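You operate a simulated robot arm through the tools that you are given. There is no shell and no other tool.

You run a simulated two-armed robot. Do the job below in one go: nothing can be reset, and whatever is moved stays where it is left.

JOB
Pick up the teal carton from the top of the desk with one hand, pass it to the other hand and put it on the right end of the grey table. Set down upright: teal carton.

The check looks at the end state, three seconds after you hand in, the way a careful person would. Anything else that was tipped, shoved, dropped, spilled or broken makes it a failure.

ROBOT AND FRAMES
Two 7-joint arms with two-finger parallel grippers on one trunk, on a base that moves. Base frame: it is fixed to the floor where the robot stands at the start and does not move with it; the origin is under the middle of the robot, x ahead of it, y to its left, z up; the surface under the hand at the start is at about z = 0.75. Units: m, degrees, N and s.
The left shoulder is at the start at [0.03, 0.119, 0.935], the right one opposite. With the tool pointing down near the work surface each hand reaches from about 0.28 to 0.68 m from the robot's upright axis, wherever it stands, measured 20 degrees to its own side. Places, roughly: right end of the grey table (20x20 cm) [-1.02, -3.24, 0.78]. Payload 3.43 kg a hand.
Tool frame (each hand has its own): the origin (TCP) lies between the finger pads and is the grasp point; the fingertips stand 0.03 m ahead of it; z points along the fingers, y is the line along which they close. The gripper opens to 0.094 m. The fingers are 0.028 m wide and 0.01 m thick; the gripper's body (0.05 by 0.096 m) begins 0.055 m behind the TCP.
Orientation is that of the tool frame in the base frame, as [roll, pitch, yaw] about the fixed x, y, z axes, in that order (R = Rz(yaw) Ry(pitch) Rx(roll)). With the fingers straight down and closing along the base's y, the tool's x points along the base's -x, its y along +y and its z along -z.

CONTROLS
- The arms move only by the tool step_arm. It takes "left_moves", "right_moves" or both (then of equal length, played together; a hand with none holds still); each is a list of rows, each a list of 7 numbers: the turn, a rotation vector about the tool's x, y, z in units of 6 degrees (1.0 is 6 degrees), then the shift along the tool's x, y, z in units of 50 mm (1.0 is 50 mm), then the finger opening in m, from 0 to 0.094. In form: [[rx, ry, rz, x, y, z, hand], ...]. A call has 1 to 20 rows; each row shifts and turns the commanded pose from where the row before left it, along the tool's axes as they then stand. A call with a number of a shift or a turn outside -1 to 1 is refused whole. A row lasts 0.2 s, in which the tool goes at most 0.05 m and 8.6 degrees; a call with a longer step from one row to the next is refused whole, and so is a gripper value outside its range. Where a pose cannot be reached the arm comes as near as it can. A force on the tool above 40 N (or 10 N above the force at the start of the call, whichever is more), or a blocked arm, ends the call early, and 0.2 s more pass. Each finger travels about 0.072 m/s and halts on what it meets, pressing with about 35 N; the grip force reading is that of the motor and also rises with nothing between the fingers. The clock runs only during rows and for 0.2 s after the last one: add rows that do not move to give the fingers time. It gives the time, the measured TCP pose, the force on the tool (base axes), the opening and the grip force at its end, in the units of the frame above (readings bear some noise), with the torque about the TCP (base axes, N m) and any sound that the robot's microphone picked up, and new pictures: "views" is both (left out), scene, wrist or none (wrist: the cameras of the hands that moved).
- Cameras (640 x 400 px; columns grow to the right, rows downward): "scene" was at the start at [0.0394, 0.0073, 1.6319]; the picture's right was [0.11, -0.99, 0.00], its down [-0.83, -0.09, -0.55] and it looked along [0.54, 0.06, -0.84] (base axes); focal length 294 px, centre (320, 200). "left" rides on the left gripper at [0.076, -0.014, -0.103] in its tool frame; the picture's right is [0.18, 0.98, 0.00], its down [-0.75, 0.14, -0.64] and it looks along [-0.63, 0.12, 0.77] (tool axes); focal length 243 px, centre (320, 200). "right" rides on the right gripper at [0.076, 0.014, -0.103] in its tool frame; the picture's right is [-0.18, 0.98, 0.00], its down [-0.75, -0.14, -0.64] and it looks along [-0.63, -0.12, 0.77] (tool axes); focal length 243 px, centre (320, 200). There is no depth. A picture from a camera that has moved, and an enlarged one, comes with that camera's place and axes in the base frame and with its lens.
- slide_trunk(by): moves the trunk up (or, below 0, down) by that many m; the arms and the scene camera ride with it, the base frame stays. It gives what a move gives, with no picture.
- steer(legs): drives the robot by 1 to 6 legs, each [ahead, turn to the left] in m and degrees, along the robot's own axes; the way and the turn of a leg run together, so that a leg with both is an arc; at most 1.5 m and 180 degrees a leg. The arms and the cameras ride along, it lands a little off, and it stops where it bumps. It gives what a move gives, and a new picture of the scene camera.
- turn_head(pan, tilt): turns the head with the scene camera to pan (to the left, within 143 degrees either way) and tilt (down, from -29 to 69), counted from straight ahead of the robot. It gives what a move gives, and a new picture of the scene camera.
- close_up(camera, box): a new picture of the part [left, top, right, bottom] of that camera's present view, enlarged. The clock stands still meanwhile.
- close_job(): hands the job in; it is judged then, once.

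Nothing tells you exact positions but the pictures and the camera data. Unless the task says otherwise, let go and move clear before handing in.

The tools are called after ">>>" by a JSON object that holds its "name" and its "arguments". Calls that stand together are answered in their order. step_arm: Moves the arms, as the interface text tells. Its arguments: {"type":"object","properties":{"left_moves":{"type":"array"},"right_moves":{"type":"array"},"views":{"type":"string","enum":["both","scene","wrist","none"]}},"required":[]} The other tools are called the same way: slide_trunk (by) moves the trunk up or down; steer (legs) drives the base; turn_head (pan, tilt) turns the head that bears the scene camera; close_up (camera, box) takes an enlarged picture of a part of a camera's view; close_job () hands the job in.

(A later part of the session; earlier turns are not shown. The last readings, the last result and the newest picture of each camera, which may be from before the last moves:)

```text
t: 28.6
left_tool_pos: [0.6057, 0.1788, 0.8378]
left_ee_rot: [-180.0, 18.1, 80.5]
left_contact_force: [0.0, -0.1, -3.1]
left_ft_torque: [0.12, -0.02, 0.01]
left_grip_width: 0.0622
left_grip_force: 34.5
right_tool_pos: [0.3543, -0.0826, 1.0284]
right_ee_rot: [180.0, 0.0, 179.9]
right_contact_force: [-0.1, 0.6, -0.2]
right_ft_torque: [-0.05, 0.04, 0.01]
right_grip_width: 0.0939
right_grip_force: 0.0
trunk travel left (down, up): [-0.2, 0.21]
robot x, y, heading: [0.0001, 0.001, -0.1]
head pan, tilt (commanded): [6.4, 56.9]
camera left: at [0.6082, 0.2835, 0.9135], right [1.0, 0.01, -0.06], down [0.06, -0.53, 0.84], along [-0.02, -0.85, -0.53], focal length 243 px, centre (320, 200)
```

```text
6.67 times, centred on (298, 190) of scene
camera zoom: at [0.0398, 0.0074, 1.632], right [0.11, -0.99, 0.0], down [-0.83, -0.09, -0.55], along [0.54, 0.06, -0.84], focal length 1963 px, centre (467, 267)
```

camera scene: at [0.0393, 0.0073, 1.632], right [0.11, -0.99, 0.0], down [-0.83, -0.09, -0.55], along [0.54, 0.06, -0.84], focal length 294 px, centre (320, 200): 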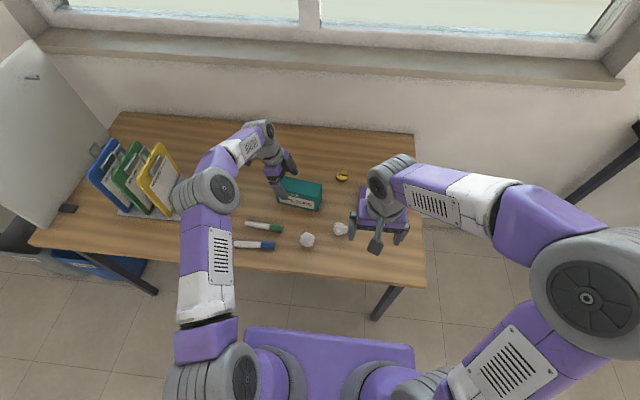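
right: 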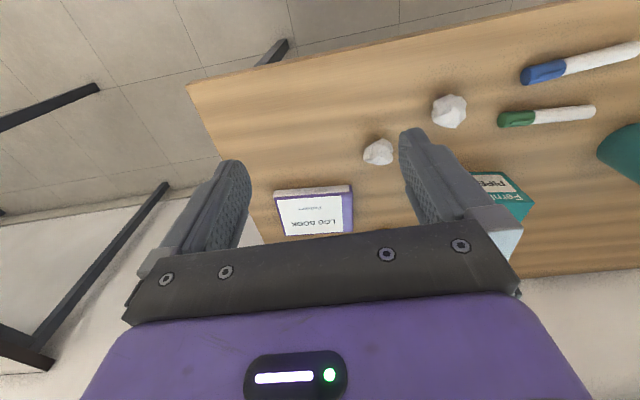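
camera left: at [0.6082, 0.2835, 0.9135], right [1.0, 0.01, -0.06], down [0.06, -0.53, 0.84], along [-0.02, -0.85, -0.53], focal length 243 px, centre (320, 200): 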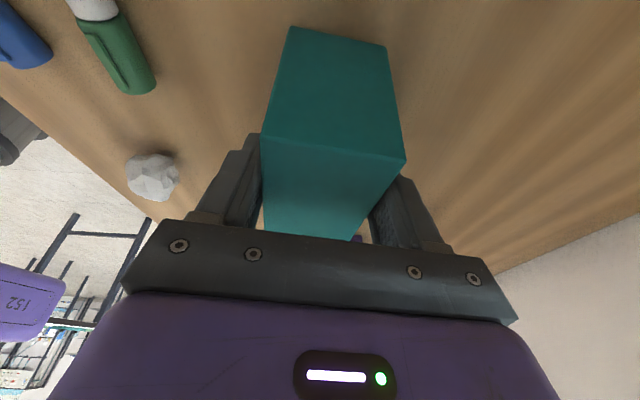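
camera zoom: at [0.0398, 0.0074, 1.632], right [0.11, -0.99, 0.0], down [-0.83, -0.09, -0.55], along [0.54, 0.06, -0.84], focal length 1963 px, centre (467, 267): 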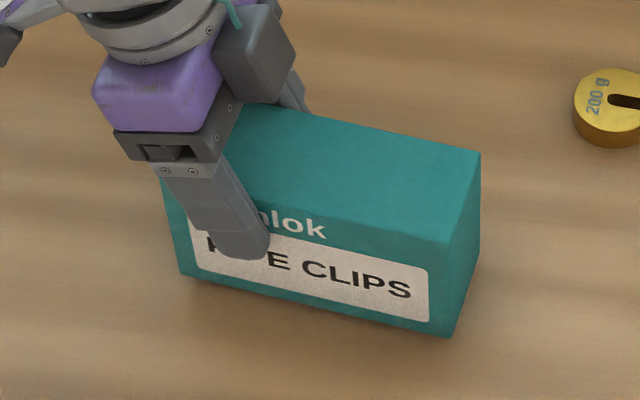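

The carton followed the hand exactly this time, with no change between it and the fingers. I'll keep lifting slowly, in small steps, checking for slip.

>>> {"name": "step_arm", "arguments": {"left_moves": [[0, 0, 0, -0.0124, 0, -0.038, 0.0], [0, 0, 0, -0.0186, 0, -0.057, 0.0], [0, 0, 0, -0.0186, 0, -0.057, 0.0], [0, 0, 0, -0.0186, 0, -0.057, 0.0], [0, 0, 0, -0.0186, 0, -0.057, 0.0], [0, 0, 0, -0.0124, 0, -0.038, 0.0], [0, 0, 0, 0, 0, 0, 0.0]], "views": "wrist"}}

>>> {"name": "close_up", "arguments": {"camera": "left", "box": [160, 60, 480, 260]}}

>>> {"name": "close_up", "arguments": {"camera": "scene", "box": [262, 160, 334, 220]}}

```text
t: 30.2
left_tool_pos: [0.6058, 0.1792, 0.854]
left_ee_rot: [180.0, 17.9, 80.6]
left_contact_force: [0.4, -0.3, -3.2]
left_ft_torque: [0.11, -0.03, 0.03]
left_grip_width: 0.0623
left_grip_force: 35.0
right_tool_pos: [0.3551, -0.0832, 1.0271]
right_ee_rot: [179.9, -0.1, 180.0]
right_contact_force: [0.6, 0.3, 0.2]
right_ft_torque: [-0.02, -0.01, 0.01]
right_grip_width: 0.094
right_grip_force: 0.0
trunk travel left (down, up): [-0.2, 0.21]
robot x, y, heading: [-0.0015, -0.0002, -0.2]
head pan, tilt (commanded): [6.4, 56.9]
camera left: at [0.6082, 0.2833, 0.9297], right [1.0, 0.01, -0.06], down [0.06, -0.53, 0.84], along [-0.02, -0.85, -0.53], focal length 243 px, centre (320, 200)
```

left: 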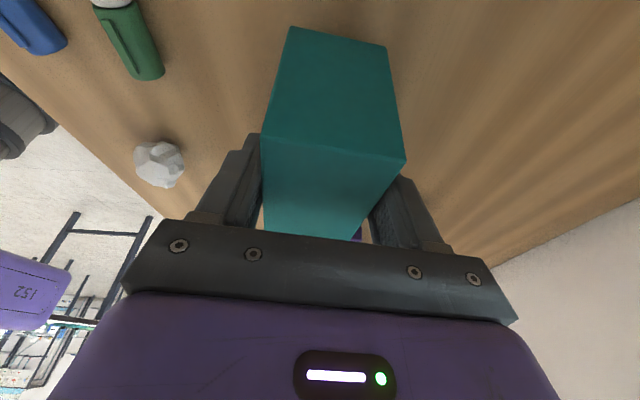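

```text
2.00 times, centred on (320, 160) of left
camera zoom: at [0.6082, 0.2833, 0.9297], right [1.0, 0.01, -0.06], down [0.06, -0.53, 0.84], along [-0.02, -0.85, -0.53], focal length 485 px, centre (320, 280)
```

zoom: 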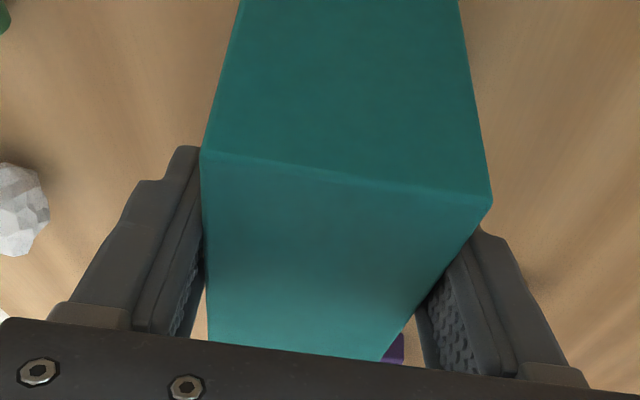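

```text
6.67 times, centred on (298, 190) of scene
camera zoom: at [0.0399, 0.0074, 1.632], right [0.11, -0.99, 0.0], down [-0.83, -0.09, -0.55], along [0.54, 0.06, -0.84], focal length 1963 px, centre (467, 267)
```

zoom: 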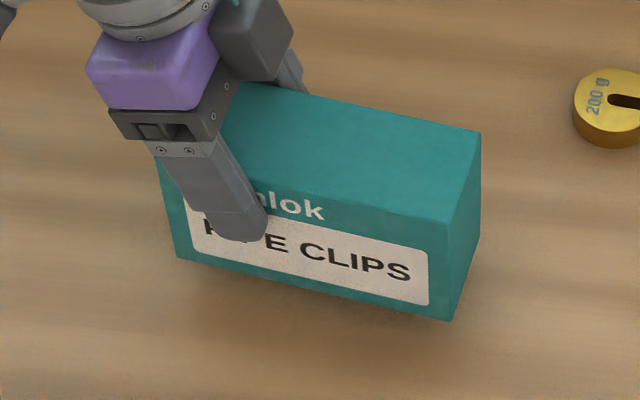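

No slip at all: the carton is up 2.4 cm and rigid in the grip. I'll raise it further at a slightly higher speed and check again.

>>> {"name": "step_arm", "arguments": {"left_moves": [[0, 0, 0, -0.0186, 0, -0.057, 0.0], [0, 0, 0, -0.031, 0, -0.095, 0.0], [0, 0, 0, -0.043, 0, -0.133, 0.0], [0, 0, 0, -0.043, 0, -0.133, 0.0], [0, 0, 0, -0.031, 0, -0.095, 0.0], [0, 0, 0, -0.0186, 0, -0.057, 0.0], [0, 0, 0, 0, 0, 0, 0.0]], "views": "both"}}

>>> {"name": "close_up", "arguments": {"camera": "left", "box": [160, 60, 480, 260]}}

```text
t: 31.8
left_tool_pos: [0.6054, 0.1791, 0.885]
left_ee_rot: [-180.0, 18.1, 80.6]
left_contact_force: [0.3, -0.1, -3.7]
left_ft_torque: [0.11, -0.03, 0.0]
left_grip_width: 0.0622
left_grip_force: 35.3
right_tool_pos: [0.3538, -0.0822, 1.0277]
right_ee_rot: [-179.9, 0.0, -180.0]
right_contact_force: [-1.1, -0.4, 0.1]
right_ft_torque: [-0.03, 0.01, 0.0]
right_grip_width: 0.0939
right_grip_force: 0.1
trunk travel left (down, up): [-0.2, 0.21]
robot x, y, heading: [0.0004, -0.002, -0.0]
head pan, tilt (commanded): [6.4, 56.9]
camera scene: at [0.0399, 0.0074, 1.632], right [0.11, -0.99, 0.0], down [-0.83, -0.09, -0.55], along [0.54, 0.06, -0.84], focal length 294 px, centre (320, 200)
camera left: at [0.6077, 0.2836, 0.9601], right [1.0, 0.01, -0.06], down [0.06, -0.53, 0.84], along [-0.02, -0.85, -0.53], focal length 243 px, centre (320, 200)
```

scene: 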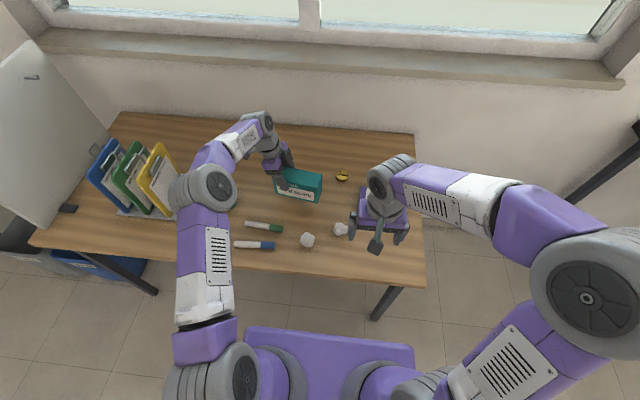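
left: 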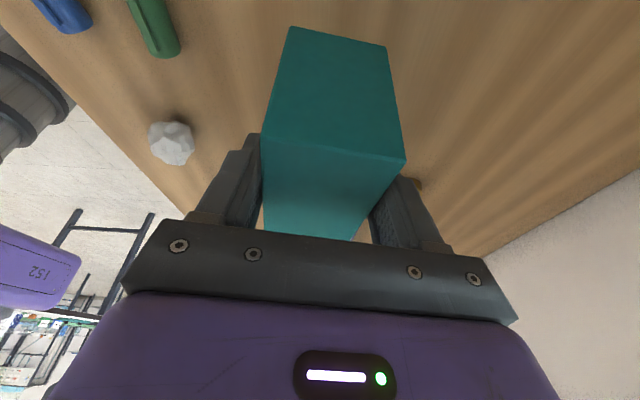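

```text
2.00 times, centred on (320, 160) of left
camera zoom: at [0.6077, 0.2836, 0.9601], right [1.0, 0.01, -0.06], down [0.06, -0.53, 0.84], along [-0.02, -0.85, -0.53], focal length 485 px, centre (320, 280)
```

zoom: 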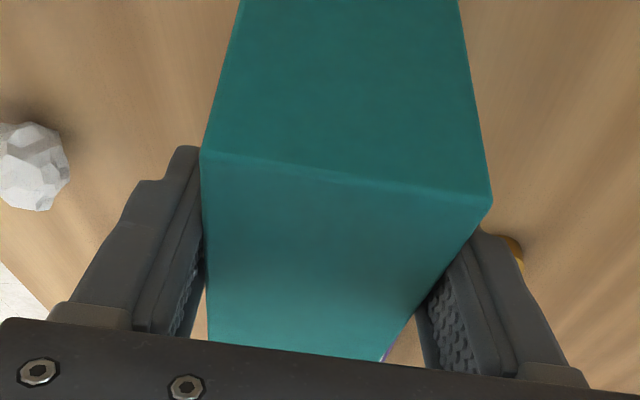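

The grip holds without slip at higher speed. Now I'll raise the carton to z 0.97 and square it to my front with the left hand, and at the same time move the right hand out to the right and turn it to match.

>>> {"name": "step_arm", "arguments": {"left_moves": [[0, 0, 0, -0.0438, 0, -0.1347, 0.0], [0, 0, 0, -0.0438, 0, -0.1347, 0.0], [0, 0, 0, -0.0438, 0, -0.1347, 0.0], [0, 0, 0, -0.0438, 0, -0.1347, 0.0], [0, 0, 0, -0.0438, 0, -0.1347, 0.0], [0, 0, 0, -0.0438, 0, -0.1347, 0.0], [0, 0, 0, -0.0438, 0, -0.1347, 0.0], [0, 0, 0, -0.0438, 0, -0.1347, 0.0], [0, 0, 0, -0.0438, 0, -0.1347, 0.0], [0, 0, 0, -0.0438, 0, -0.1347, 0.0], [0, 0, 0, -0.0438, 0, -0.1347, 0.0], [0, 0, 0, -0.0438, 0, -0.1347, 0.0], [-0.0602, 0, -0.1852, 0, 0, 0, 0.0], [-0.0602, 0, -0.1852, 0, 0, 0, 0.0], [-0.0602, 0, -0.1852, 0, 0, 0, 0.0], [-0.0602, 0, -0.1852, 0, 0, 0, 0.0], [-0.0602, 0, -0.1852, 0, 0, 0, 0.0], [-0.0602, 0, -0.1852, 0, 0, 0, 0.0], [-0.0602, 0, -0.1852, 0, 0, 0, 0.0], [-0.0602, 0, -0.1852, 0, 0, 0, 0.0]], "right_moves": [[0, 0, 0, -0.4, -0.48, -0.28, 0.094], [0, 0, 0, -0.4, -0.48, -0.28, 0.094], [0, 0, 0, -0.4, -0.48, -0.28, 0.094], [0, 0, 0, -0.4, -0.48, -0.28, 0.094], [0, 0, 0, -0.4, -0.48, -0.28, 0.094], [0, 0, -1, 0, 0, 0, 0.094], [0, 0, -1, 0, 0, 0, 0.094], [0, 0, -1, 0, 0, 0, 0.094], [0, 0, -1, 0, 0, 0, 0.094], [0, 0, -1, 0, 0, 0, 0.094], [0, 0, -1, 0, 0, 0, 0.094], [0, 0, -1, 0, 0, 0, 0.094], [0, 0, -1, 0, 0, 0, 0.094], [0, 0, -1, 0, 0, 0, 0.094], [0, 0, -1, 0, 0, 0, 0.094], [0, 0, -1, 0, 0, 0, 0.094], [0, 0, -1, 0, 0, 0, 0.094], [0, 0, -1, 0, 0, 0, 0.094], [0, 0, -1, 0, 0, 0, 0.094], [0, 0, -1, 0, 0, 0, 0.094]], "views": "both"}}

```text
t: 36.0
left_tool_pos: [0.6052, 0.1793, 0.9692]
left_ee_rot: [180.0, 18.0, 90.0]
left_contact_force: [-0.3, 0.6, -3.3]
left_ft_torque: [0.12, 0.0, 0.01]
left_grip_width: 0.0621
left_grip_force: 34.7
right_tool_pos: [0.4538, -0.2018, 1.0974]
right_ee_rot: [180.0, -0.1, -89.9]
right_contact_force: [-0.2, 0.1, -0.9]
right_ft_torque: [0.01, -0.01, 0.0]
right_grip_width: 0.094
right_grip_force: 0.1
trunk travel left (down, up): [-0.2, 0.21]
robot x, y, heading: [-0.0011, 0.0018, -0.0]
head pan, tilt (commanded): [6.4, 56.9]
camera scene: at [0.0398, 0.0074, 1.632], right [0.11, -0.99, 0.0], down [-0.83, -0.09, -0.55], along [0.54, 0.06, -0.84], focal length 294 px, centre (320, 200)
camera right: at [0.4393, -0.279, 1.2003], right [-0.98, 0.18, 0.0], down [0.14, 0.75, 0.64], along [0.12, 0.63, -0.77], focal length 243 px, centre (320, 200)
camera left: at [0.5907, 0.2828, 1.0443], right [0.98, 0.18, -0.06], down [0.14, -0.52, 0.84], along [0.12, -0.84, -0.53], focal length 243 px, centre (320, 200)
```

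scene: 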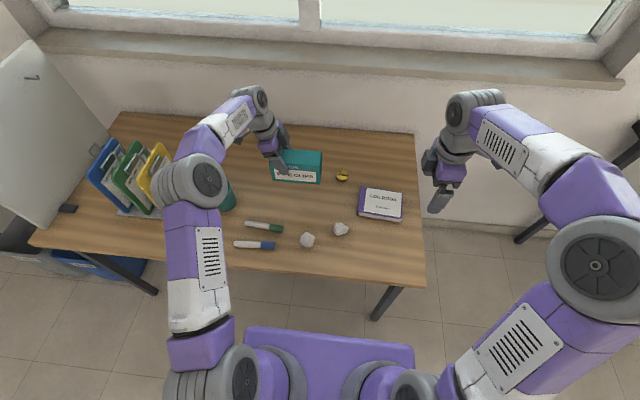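
right: 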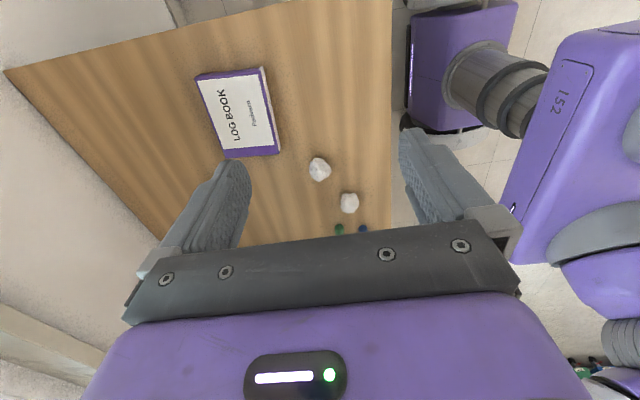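
left: 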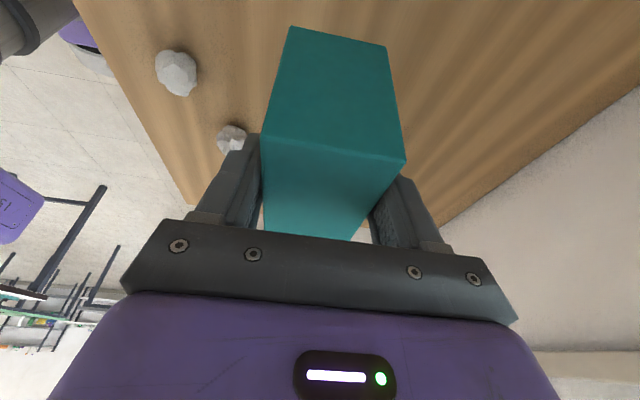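

Both hands are squared up and the carton is steady. Now I'll bring the carton to the middle in front of me and lean the right hand outward by 18 degrees.

>>> {"name": "step_arm", "arguments": {"left_moves": [[0, 0, 0, -0.064, -0.075, 0.0208, 0.0], [0, 0, 0, -0.128, -0.15, 0.0415, 0.0], [0, 0, 0, -0.128, -0.15, 0.0415, 0.0], [0, 0, 0, -0.128, -0.15, 0.0415, 0.0], [0, 0, 0, -0.128, -0.15, 0.0415, 0.0], [0, 0, 0, -0.128, -0.15, 0.0415, 0.0], [0, 0, 0, -0.128, -0.15, 0.0415, 0.0], [0, 0, 0, -0.128, -0.15, 0.0415, 0.0], [0, 0, 0, -0.128, -0.15, 0.0415, 0.0], [0, 0, 0, -0.128, -0.15, 0.0415, 0.0], [0, 0, 0, -0.128, -0.15, 0.0415, 0.0], [0, 0, 0, -0.128, -0.15, 0.0415, 0.0], [0, 0, 0, -0.128, -0.15, 0.0415, 0.0], [0, 0, 0, -0.128, -0.15, 0.0415, 0.0], [0, 0, 0, -0.128, -0.15, 0.0415, 0.0], [0, 0, 0, -0.128, -0.15, 0.0415, 0.0], [0, 0, 0, -0.128, -0.15, 0.0415, 0.0], [0, 0, 0, -0.128, -0.15, 0.0415, 0.0], [0, 0, 0, -0.064, -0.075, 0.0208, 0.0], [0, 0, 0, 0, 0, 0, 0.0]], "right_moves": [[0, -0.1667, 0, 0, 0, 0, 0.094], [0, -0.1667, 0, 0, 0, 0, 0.094], [0, -0.1667, 0, 0, 0, 0, 0.094], [0, -0.1667, 0, 0, 0, 0, 0.094], [0, -0.1667, 0, 0, 0, 0, 0.094], [0, -0.1667, 0, 0, 0, 0, 0.094], [0, -0.1667, 0, 0, 0, 0, 0.094], [0, -0.1667, 0, 0, 0, 0, 0.094], [0, -0.1667, 0, 0, 0, 0, 0.094], [0, -0.1667, 0, 0, 0, 0, 0.094], [0, -0.1667, 0, 0, 0, 0, 0.094], [0, -0.1667, 0, 0, 0, 0, 0.094], [0, -0.1667, 0, 0, 0, 0, 0.094], [0, -0.1667, 0, 0, 0, 0, 0.094], [0, -0.1667, 0, 0, 0, 0, 0.094], [0, -0.1667, 0, 0, 0, 0, 0.094], [0, -0.1667, 0, 0, 0, 0, 0.094], [0, -0.1667, 0, 0, 0, 0, 0.094], [0, 0, 0, 0, 0, 0, 0.094], [0, 0, 0, 0, 0, 0, 0.094]], "views": "both"}}

```text
t: 40.2
left_tool_pos: [0.4704, 0.0588, 0.9687]
left_ee_rot: [180.0, 18.1, 90.0]
left_contact_force: [1.0, -0.5, -3.5]
left_ft_torque: [0.14, 0.02, -0.04]
left_grip_width: 0.0621
left_grip_force: 35.3
right_tool_pos: [0.4545, -0.203, 1.0969]
right_ee_rot: [-180.0, 18.0, -90.1]
right_contact_force: [-0.2, -0.2, 0.1]
right_ft_torque: [0.0, 0.01, -0.01]
right_grip_width: 0.0941
right_grip_force: 0.1
trunk travel left (down, up): [-0.2, 0.21]
robot x, y, heading: [0.0028, -0.0027, -0.1]
head pan, tilt (commanded): [6.4, 56.9]
camera scene: at [0.0398, 0.0073, 1.632], right [0.11, -0.99, 0.0], down [-0.83, -0.09, -0.55], along [0.54, 0.06, -0.84], focal length 294 px, centre (320, 200)
camera right: at [0.4393, -0.3068, 1.1718], right [-0.98, 0.18, 0.06], down [0.14, 0.52, 0.84], along [0.12, 0.84, -0.53], focal length 243 px, centre (320, 200)
camera left: at [0.4555, 0.1617, 1.0444], right [0.98, 0.17, -0.06], down [0.14, -0.52, 0.84], along [0.12, -0.84, -0.53], focal length 243 px, centre (320, 200)
```

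scene: 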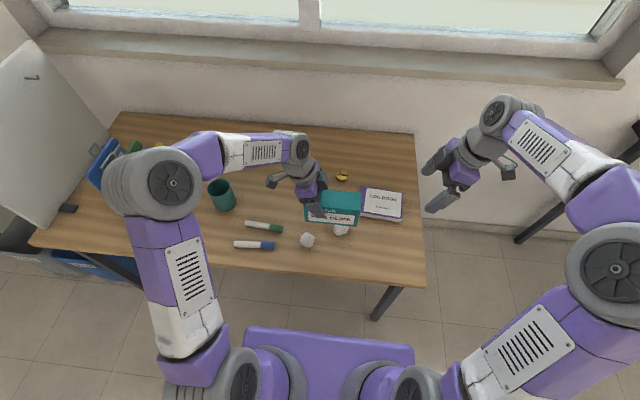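
right: 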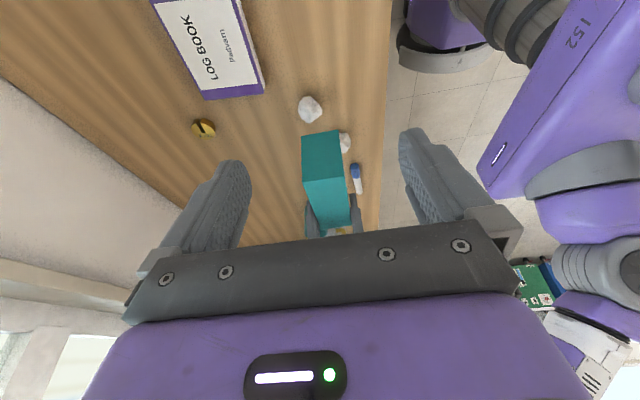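
left: 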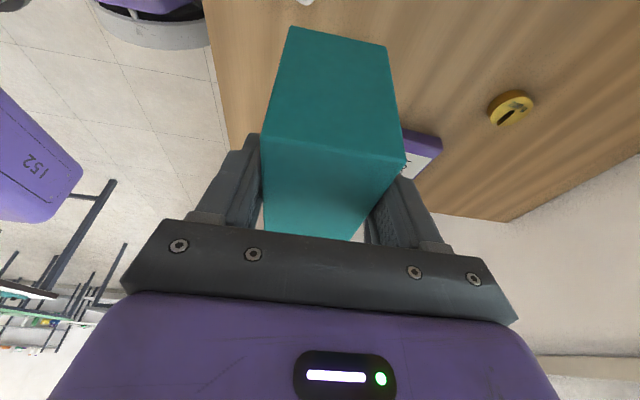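

The carton sits where I predicted: centre near (0.470, 0.021), top at z 0.981. I'll bring the right hand to a pre-grasp point up and to the right of the carton's right half.

>>> {"name": "step_arm", "arguments": {"right_moves": [[0, 0, 0, -0.465, -0.053, 0.165, 0.094], [0, 0, 0, -0.465, -0.053, 0.165, 0.094], [0, 0, 0, -0.465, -0.053, 0.165, 0.094], [0, 0, 0, -0.465, -0.053, 0.165, 0.094], [0, 0, 0, -0.465, -0.053, 0.165, 0.094], [0, 0, 0, -0.465, -0.053, 0.165, 0.094], [0, 0, 0, 0, 0, 0, 0.094]], "views": "both"}}

>>> {"name": "close_up", "arguments": {"camera": "scene", "box": [260, 120, 420, 240]}}

```text
t: 41.8
left_tool_pos: [0.4708, 0.0581, 0.9689]
left_ee_rot: [-180.0, 18.0, 90.1]
left_contact_force: [-0.8, 0.0, -3.4]
left_ft_torque: [0.14, -0.01, -0.01]
left_grip_width: 0.0618
left_grip_force: 34.6
right_tool_pos: [0.4699, -0.0532, 1.0939]
right_ee_rot: [180.0, 18.0, -89.9]
right_contact_force: [0.3, 0.3, -0.4]
right_ft_torque: [-0.01, 0.01, 0.01]
right_grip_width: 0.0942
right_grip_force: 0.0
trunk travel left (down, up): [-0.2, 0.21]
robot x, y, heading: [-0.0009, 0.0017, 0.1]
head pan, tilt (commanded): [6.4, 56.9]
camera scene: at [0.0396, 0.0069, 1.632], right [0.11, -0.99, 0.0], down [-0.83, -0.09, -0.55], along [0.54, 0.06, -0.84], focal length 294 px, centre (320, 200)
camera right: at [0.455, -0.158, 1.1683], right [-0.98, 0.18, 0.06], down [0.14, 0.52, 0.84], along [0.12, 0.84, -0.53], focal length 243 px, centre (320, 200)
```

scene: 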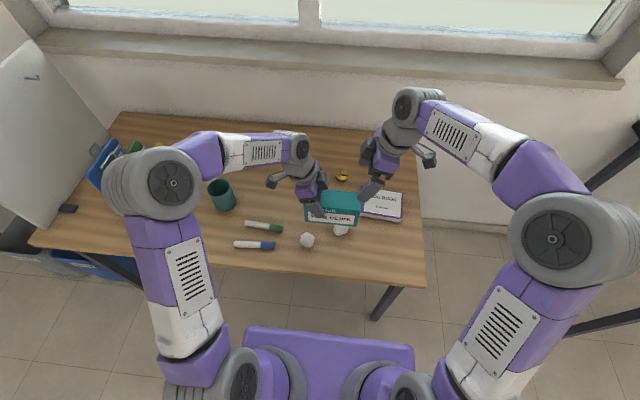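
right: 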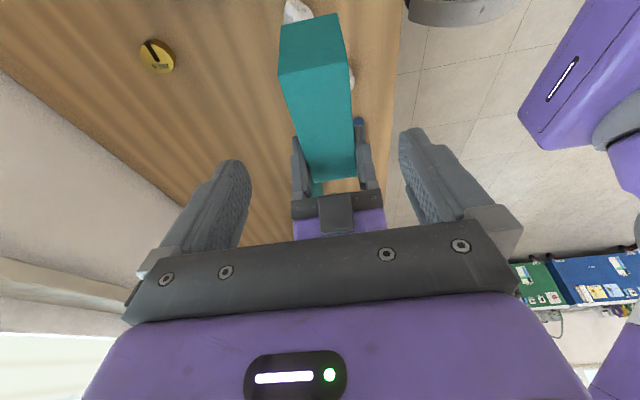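

```text
3.33 times, centred on (340, 180) of scene
camera zoom: at [0.0396, 0.0069, 1.632], right [0.11, -0.99, 0.0], down [-0.83, -0.09, -0.55], along [0.54, 0.06, -0.84], focal length 981 px, centre (253, 267)
```

zoom: 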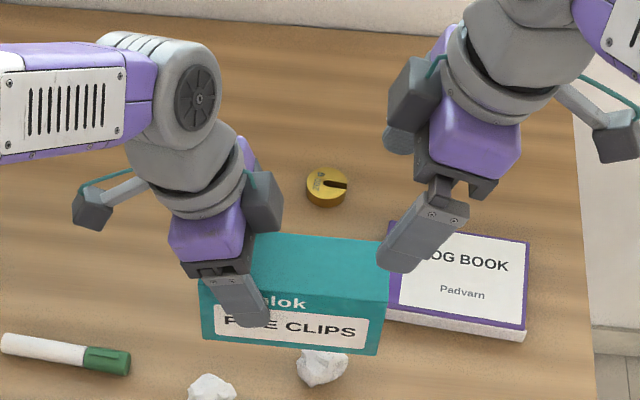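

Each gripper has a grey box on its inner face, and at 18 degrees the two would pass within a few millimetres. So I'll lean the right hand out further, to 33 degrees, and back it off along the new approach line first.

>>> {"name": "step_arm", "arguments": {"right_moves": [[0, 0, 0, 0.387, 0, 0.04, 0.094], [0, 0, 0, 0.387, 0, 0.04, 0.094], [0, -1, 0, 0, 0, 0, 0.094], [0, -1, 0, 0, 0, 0, 0.094], [0, -0.5, 0, 0, 0, 0, 0.094], [0, 0, 0, 0, 0, 0, 0.094]], "views": "both"}}

>>> {"name": "close_up", "arguments": {"camera": "scene", "box": [260, 120, 420, 240]}}

>>> {"name": "close_up", "arguments": {"camera": "right", "box": [200, 60, 440, 260]}}

```text
t: 43.2
left_tool_pos: [0.4697, 0.059, 0.9689]
left_ee_rot: [-180.0, 18.0, 90.0]
left_contact_force: [0.2, -0.3, -3.2]
left_ft_torque: [0.11, 0.0, -0.02]
left_grip_width: 0.0623
left_grip_force: 34.7
right_tool_pos: [0.4697, -0.0904, 1.0769]
right_ee_rot: [-179.9, 33.1, -90.0]
right_contact_force: [-0.2, -0.1, 0.3]
right_ft_torque: [-0.03, 0.0, 0.0]
right_grip_width: 0.0937
right_grip_force: 0.0
trunk travel left (down, up): [-0.2, 0.21]
robot x, y, heading: [-0.0018, 0.0003, 0.0]
head pan, tilt (commanded): [6.4, 56.9]
camera scene: at [0.0397, 0.0074, 1.632], right [0.11, -0.99, 0.0], down [-0.83, -0.09, -0.55], along [0.54, 0.06, -0.84], focal length 294 px, centre (320, 200)
camera right: at [0.4549, -0.2101, 1.1226], right [-0.98, 0.15, 0.1], down [0.14, 0.28, 0.95], along [0.12, 0.95, -0.3], focal length 243 px, centre (320, 200)
```

scene: 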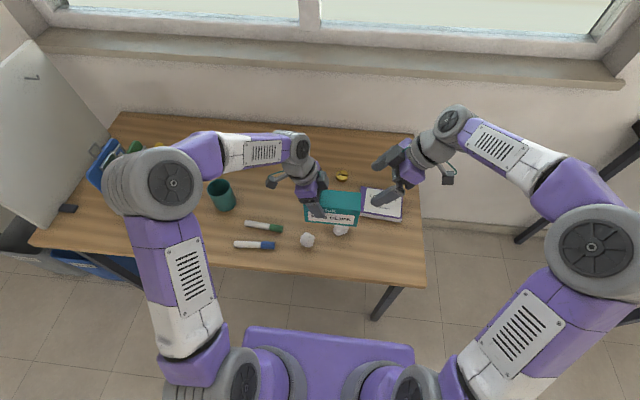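
right: 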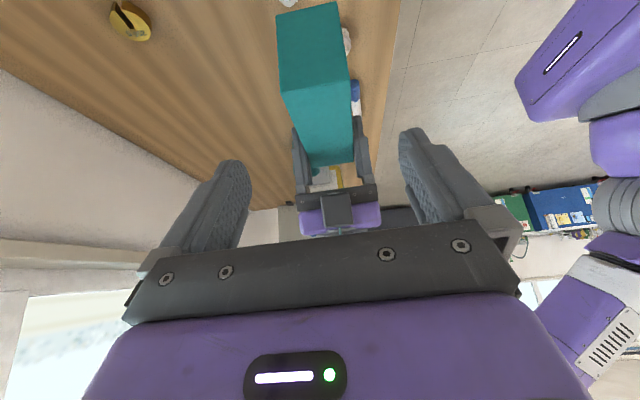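

```text
3.33 times, centred on (340, 180) of scene
camera zoom: at [0.0397, 0.0074, 1.632], right [0.11, -0.99, 0.0], down [-0.83, -0.09, -0.55], along [0.54, 0.06, -0.84], focal length 981 px, centre (253, 267)
```

zoom: 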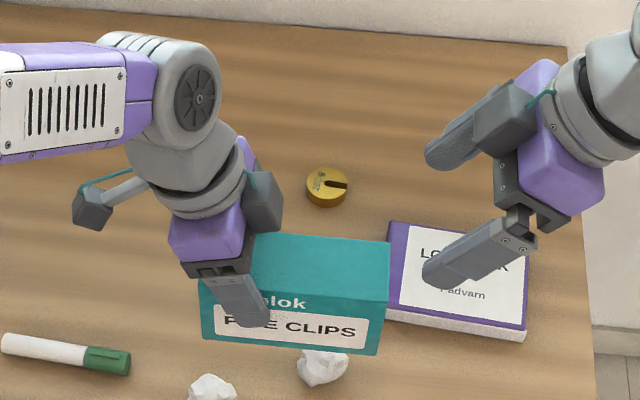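

```text
2.00 times, centred on (320, 160) of right
camera zoom: at [0.4549, -0.2101, 1.1226], right [-0.98, 0.15, 0.1], down [0.14, 0.28, 0.95], along [0.12, 0.95, -0.3], focal length 485 px, centre (320, 280)
```

zoom: 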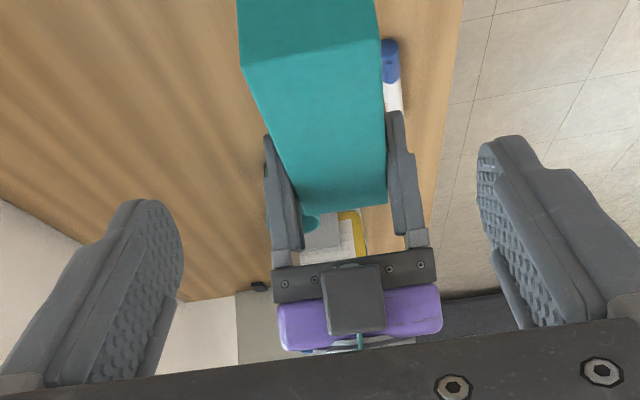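

The approach line now has clear room between the hands, and the carton's corners match the prediction within about a millimetre. I'll advance the open right hand along its own axis over the carton's right half.

>>> {"name": "step_arm", "arguments": {"right_moves": [[0, 0, 0, -0.006, 0, 0.48, 0.094], [0, 0, 0, -0.006, 0, 0.48, 0.094], [0, 0, 0, -0.006, 0, 0.48, 0.094], [0, 0, 0, -0.006, 0, 0.48, 0.094], [0, 0, 0, -0.006, 0, 0.4, 0.094], [0, 0, 0, -0.006, 0, 0.28, 0.094], [0, 0, 0, 0, 0, 0, 0.094]], "views": "both"}}

>>> {"name": "close_up", "arguments": {"camera": "scene", "box": [280, 140, 400, 230]}}

>>> {"name": "close_up", "arguments": {"camera": "right", "box": [200, 60, 440, 260]}}

```text
t: 44.8
left_tool_pos: [0.4701, 0.0577, 0.9692]
left_ee_rot: [179.9, 17.9, 90.1]
left_contact_force: [-0.5, -1.0, -3.4]
left_ft_torque: [0.08, 0.0, -0.01]
left_grip_width: 0.0624
left_grip_force: 34.9
right_tool_pos: [0.4688, -0.0189, 0.9704]
right_ee_rot: [-180.0, 33.0, -90.0]
right_contact_force: [0.6, -0.4, -0.6]
right_ft_torque: [0.01, 0.0, -0.03]
right_grip_width: 0.0941
right_grip_force: 0.0
trunk travel left (down, up): [-0.2, 0.21]
robot x, y, heading: [0.0007, 0.0026, 0.2]
head pan, tilt (commanded): [6.4, 56.9]
camera scene: at [0.0396, 0.0073, 1.632], right [0.11, -0.99, 0.0], down [-0.83, -0.09, -0.55], along [0.54, 0.06, -0.84], focal length 294 px, centre (320, 200)
camera right: at [0.4544, -0.1382, 1.0144], right [-0.98, 0.15, 0.1], down [0.14, 0.28, 0.95], along [0.12, 0.95, -0.3], focal length 243 px, centre (320, 200)
```

scene: 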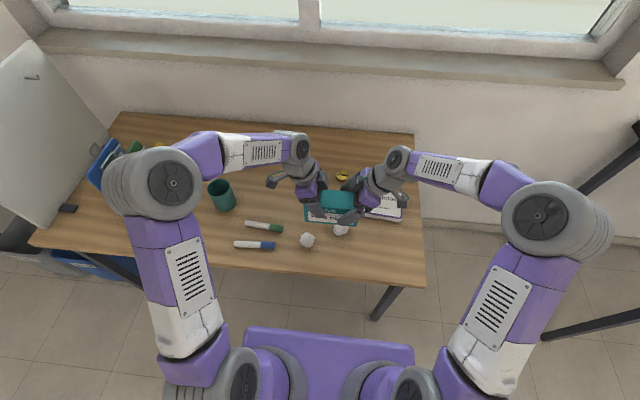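
right: 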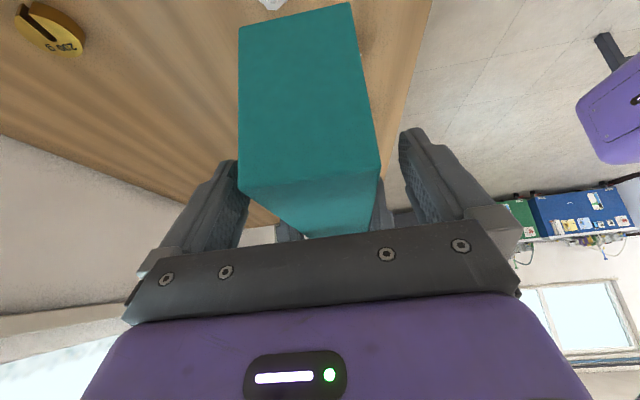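

```text
4.44 times, centred on (340, 185) of scene
camera zoom: at [0.0396, 0.0073, 1.632], right [0.11, -0.99, 0.0], down [-0.83, -0.09, -0.55], along [0.54, 0.06, -0.84], focal length 1309 px, centre (231, 267)
```

zoom: 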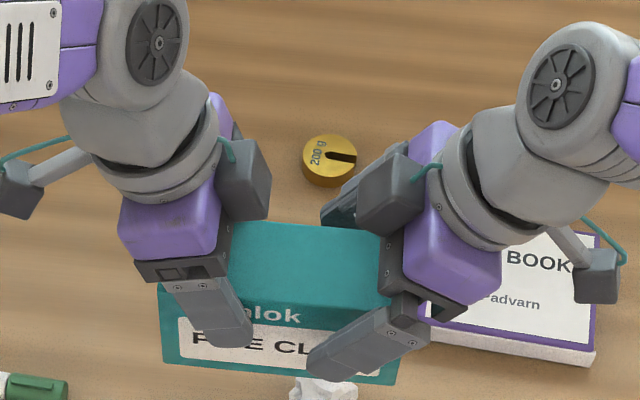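

```text
2.00 times, centred on (320, 160) of right
camera zoom: at [0.4544, -0.1382, 1.0144], right [-0.98, 0.15, 0.1], down [0.14, 0.28, 0.95], along [0.12, 0.95, -0.3], focal length 485 px, centre (320, 280)
```

zoom: 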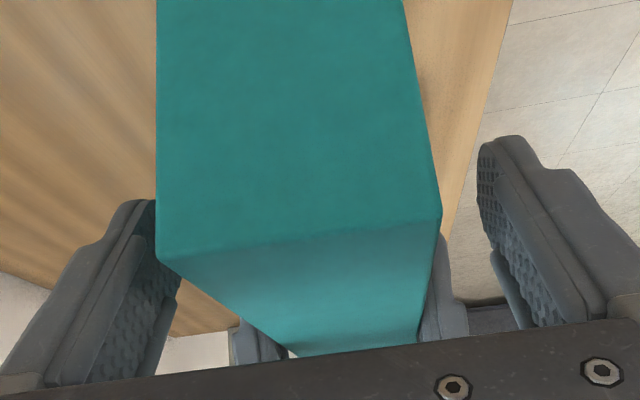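

The right fingers straddle the carton's right half, centred within about a millimetre, and there is no contact. I'll close the right hand while the left still holds.

>>> {"name": "step_arm", "arguments": {"right_moves": [[0, 0, 0, 0, 0, 0, 0.08], [0, 0, 0, 0, 0, 0, 0.07], [0, 0, 0, 0, 0, 0, 0.064], [0, 0, 0, 0, 0, 0, 0.06], [0, 0, 0, 0, 0, 0, 0.0], [0, 0, 0, 0, 0, 0, 0.0], [0, 0, 0, 0, 0, 0, 0.0], [0, 0, 0, 0, 0, 0, 0.0], [0, 0, 0, 0, 0, 0, 0.0]], "views": "both"}}

>>> {"name": "close_up", "arguments": {"camera": "right", "box": [200, 60, 440, 260]}}

>>> {"name": "close_up", "arguments": {"camera": "left", "box": [160, 60, 480, 260]}}

```text
t: 46.8
left_tool_pos: [0.4699, 0.0587, 0.9691]
left_ee_rot: [-179.9, 18.1, 90.0]
left_contact_force: [-6.6, -0.8, -1.1]
left_ft_torque: [-0.01, 0.01, -0.33]
left_grip_width: 0.0621
left_grip_force: 35.2
right_tool_pos: [0.4701, -0.0188, 0.9683]
right_ee_rot: [180.0, 32.9, -90.0]
right_contact_force: [5.5, 0.0, 0.6]
right_ft_torque: [-0.06, -0.03, -0.16]
right_grip_width: 0.0622
right_grip_force: 34.9
trunk travel left (down, up): [-0.2, 0.21]
robot x, y, heading: [0.0036, -0.0002, 0.2]
head pan, tilt (commanded): [6.4, 56.9]
camera scene: at [0.0398, 0.0073, 1.632], right [0.11, -0.99, 0.0], down [-0.83, -0.09, -0.55], along [0.54, 0.06, -0.84], focal length 294 px, centre (320, 200)
camera right: at [0.4547, -0.1385, 1.0145], right [-0.98, 0.16, 0.1], down [0.14, 0.28, 0.95], along [0.12, 0.95, -0.3], focal length 243 px, centre (320, 200)
```

scene: 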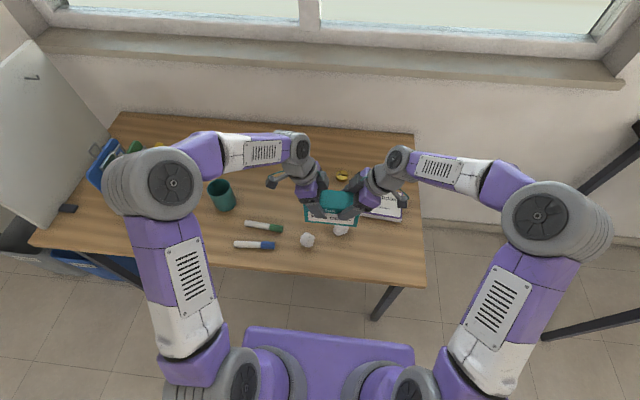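
right: 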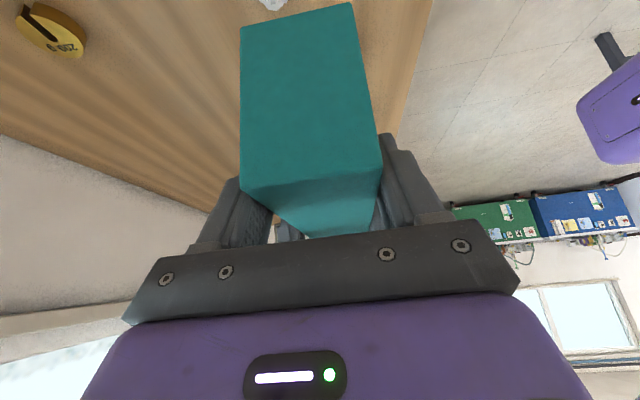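

```text
2.00 times, centred on (320, 160) of right
camera zoom: at [0.4547, -0.1385, 1.0145], right [-0.98, 0.16, 0.1], down [0.14, 0.28, 0.95], along [0.12, 0.95, -0.3], focal length 485 px, centre (320, 280)
```

zoom: 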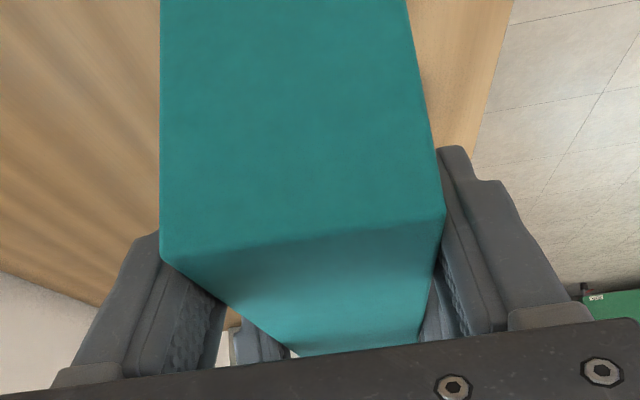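

```text
2.00 times, centred on (320, 160) of left
camera zoom: at [0.4554, 0.1617, 1.0443], right [0.98, 0.17, -0.06], down [0.14, -0.52, 0.84], along [0.12, -0.84, -0.53], focal length 485 px, centre (320, 280)
```

zoom: 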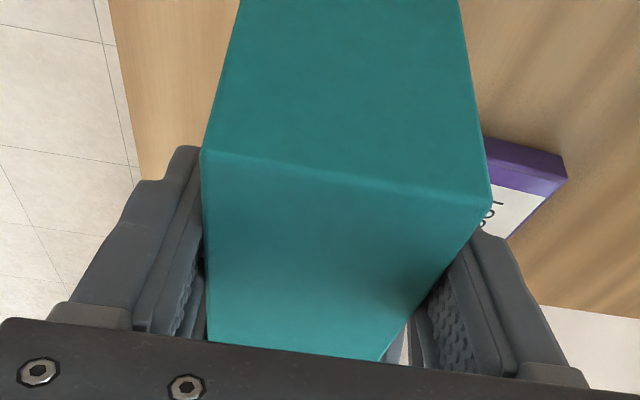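

Both hands hold the carton now (right opening 0.062 m at 35 N), and it hasn't shifted. I'll open the left hand and let the right take the load.

>>> {"name": "step_arm", "arguments": {"left_moves": [[0, 0, 0, 0, 0, 0, 0.064], [0, 0, 0, 0, 0, 0, 0.075], [0, 0, 0, 0, 0, 0, 0.094], [0, 0, 0, 0, 0, 0, 0.094], [0, 0, 0, 0, 0, 0, 0.094]], "right_moves": [[0, 0, 0, 0, 0, 0, 0.0], [0, 0, 0, 0, 0, 0, 0.0], [0, 0, 0, 0, 0, 0, 0.0], [0, 0, 0, 0, 0, 0, 0.0], [0, 0, 0, 0, 0, 0, 0.0]], "views": "both"}}

>>> {"name": "close_up", "arguments": {"camera": "right", "box": [200, 60, 440, 260]}}

>>> {"name": "close_up", "arguments": {"camera": "scene", "box": [280, 140, 400, 230]}}

```text
t: 48.0
left_tool_pos: [0.4697, 0.059, 0.9692]
left_ee_rot: [179.9, 18.1, 90.0]
left_contact_force: [0.3, 0.7, 0.7]
left_ft_torque: [0.04, -0.03, -0.02]
left_grip_width: 0.0943
left_grip_force: 0.1
right_tool_pos: [0.4705, -0.0182, 0.9695]
right_ee_rot: [179.9, 32.9, -90.0]
right_contact_force: [0.2, -0.9, 0.1]
right_ft_torque: [-0.11, -0.01, 0.0]
right_grip_width: 0.0623
right_grip_force: 34.6
trunk travel left (down, up): [-0.2, 0.21]
robot x, y, heading: [0.0, 0.0002, -0.0]
head pan, tilt (commanded): [6.4, 56.9]
camera scene: at [0.0398, 0.0073, 1.632], right [0.11, -0.99, 0.0], down [-0.83, -0.09, -0.55], along [0.54, 0.06, -0.84], focal length 294 px, centre (320, 200)
camera right: at [0.4545, -0.1384, 1.0145], right [-0.98, 0.15, 0.1], down [0.14, 0.28, 0.95], along [0.12, 0.95, -0.3], focal length 243 px, centre (320, 200)
camera left: at [0.4556, 0.1618, 1.0443], right [0.98, 0.17, -0.06], down [0.14, -0.52, 0.84], along [0.12, -0.84, -0.53], focal length 243 px, centre (320, 200)
```

scene: 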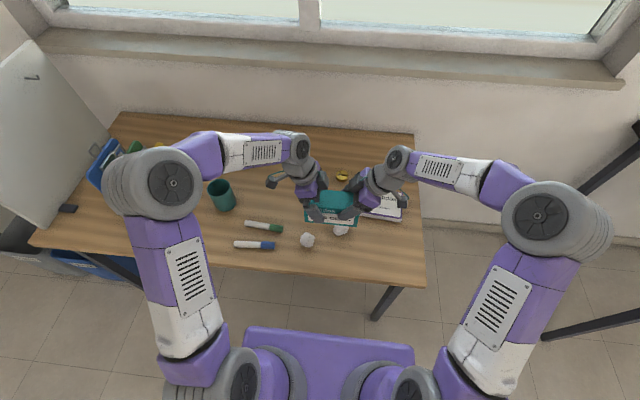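
right: 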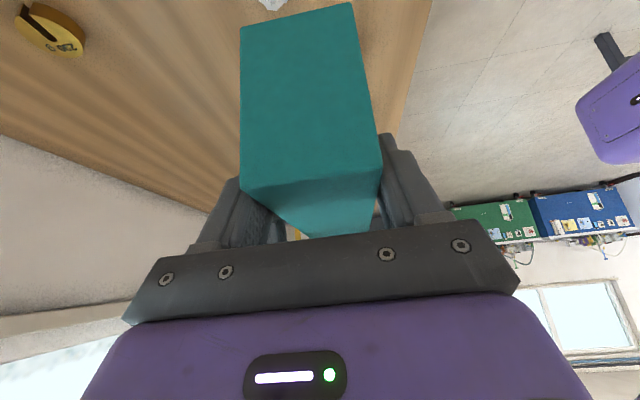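
left: 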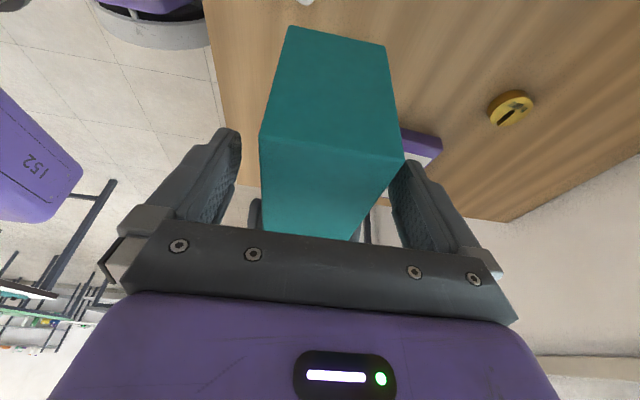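

```text
2.00 times, centred on (320, 160) of right
camera zoom: at [0.4545, -0.1384, 1.0145], right [-0.98, 0.15, 0.1], down [0.14, 0.28, 0.95], along [0.12, 0.95, -0.3], focal length 485 px, centre (320, 280)
```

zoom: 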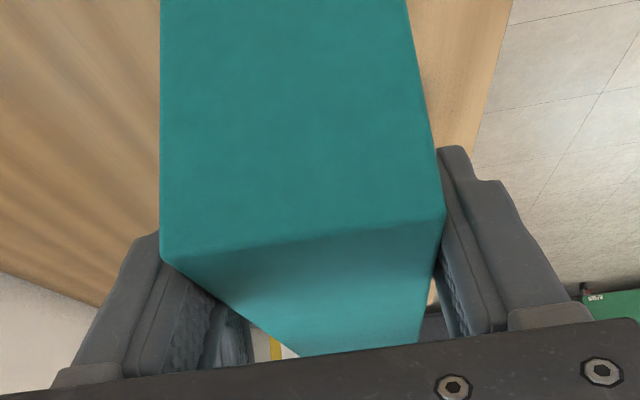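

```text
4.44 times, centred on (340, 185) of scene
camera zoom: at [0.0398, 0.0073, 1.632], right [0.11, -0.99, 0.0], down [-0.83, -0.09, -0.55], along [0.54, 0.06, -0.84], focal length 1309 px, centre (231, 267)
```

zoom: 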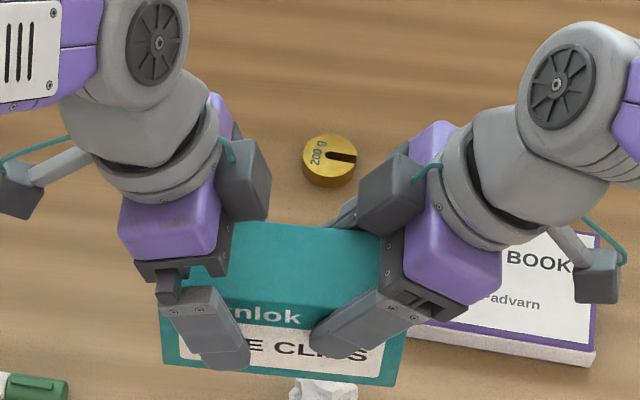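

The right hand alone holds the carton and nothing moved. Now I'll pull the left hand straight back along its own axis, up and to the left.

>>> {"name": "step_arm", "arguments": {"left_moves": [[0, 0, 0, 0, 0, -0.2, 0.094], [0, 0, 0, 0, 0, -0.4, 0.094], [0, 0, 0, 0, 0, -0.5, 0.094], [0, 0, 0, 0, 0, -0.5, 0.094], [0, 0, 0, 0, 0, -0.5, 0.094], [0, 0, 0, 0.3, 0, -0.4, 0.094], [0, 0, 0, 0.5, 0, -0.2, 0.094], [0, 0, 0, 0.5, 0, -0.15, 0.094], [0, 0, 0, 0, 0, 0, 0.094]], "views": "both"}}

>>> {"name": "close_up", "arguments": {"camera": "scene", "box": [280, 140, 400, 230]}}

>>> {"name": "close_up", "arguments": {"camera": "right", "box": [200, 60, 440, 260]}}

```text
t: 50.0
left_tool_pos: [0.4701, 0.164, 1.0836]
left_ee_rot: [-180.0, 18.0, 90.0]
left_contact_force: [0.8, 0.3, 0.2]
left_ft_torque: [0.01, 0.0, -0.04]
left_grip_width: 0.094
left_grip_force: 0.0
right_tool_pos: [0.4693, -0.0193, 0.9688]
right_ee_rot: [179.9, 33.0, -90.0]
right_contact_force: [0.0, -0.4, -0.5]
right_ft_torque: [-0.15, -0.03, 0.02]
right_grip_width: 0.062
right_grip_force: 34.7
trunk travel left (down, up): [-0.2, 0.21]
robot x, y, heading: [-0.0016, 0.0003, 0.1]
head pan, tilt (commanded): [6.4, 56.9]
camera scene: at [0.0398, 0.0069, 1.632], right [0.11, -0.99, 0.0], down [-0.83, -0.09, -0.55], along [0.54, 0.06, -0.84], focal length 294 px, centre (320, 200)
camera left: at [0.4555, 0.2676, 1.1596], right [0.98, 0.17, -0.06], down [0.14, -0.52, 0.84], along [0.12, -0.84, -0.53], focal length 243 px, centre (320, 200)
```

scene: 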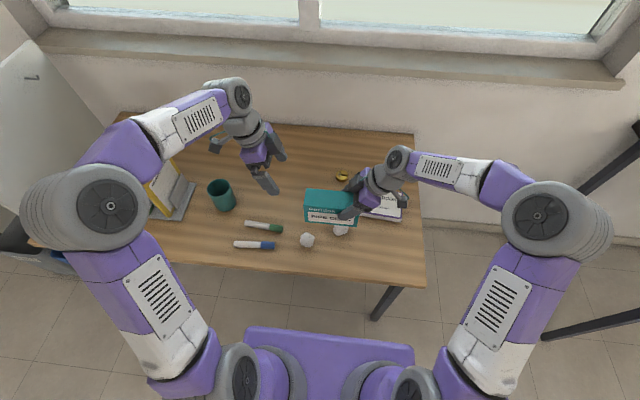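
left: 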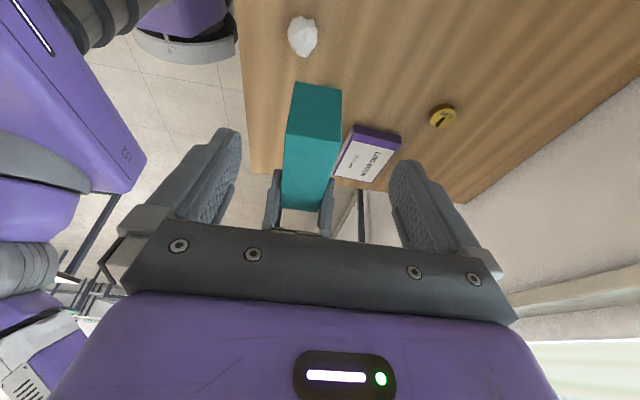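

```text
4.44 times, centred on (340, 185) of scene
camera zoom: at [0.0398, 0.0069, 1.632], right [0.11, -0.99, 0.0], down [-0.83, -0.09, -0.55], along [0.54, 0.06, -0.84], focal length 1309 px, centre (231, 267)
```

zoom: 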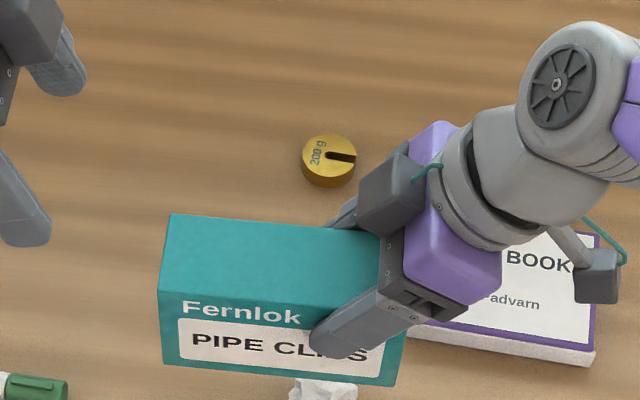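

```text
2.00 times, centred on (320, 160) of right
camera zoom: at [0.4546, -0.1387, 1.0144], right [-0.98, 0.15, 0.1], down [0.14, 0.28, 0.95], along [0.12, 0.95, -0.3], focal length 485 px, centre (320, 280)
```

zoom: 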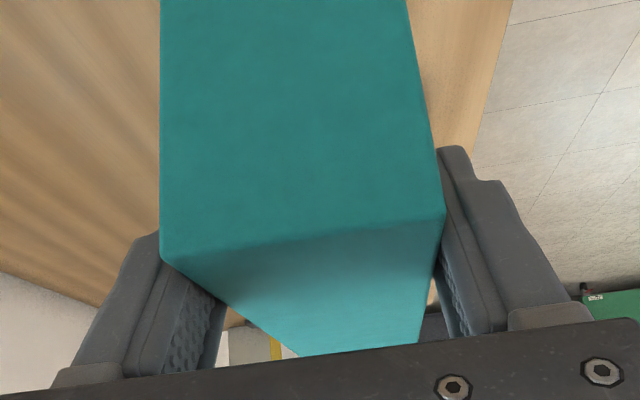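

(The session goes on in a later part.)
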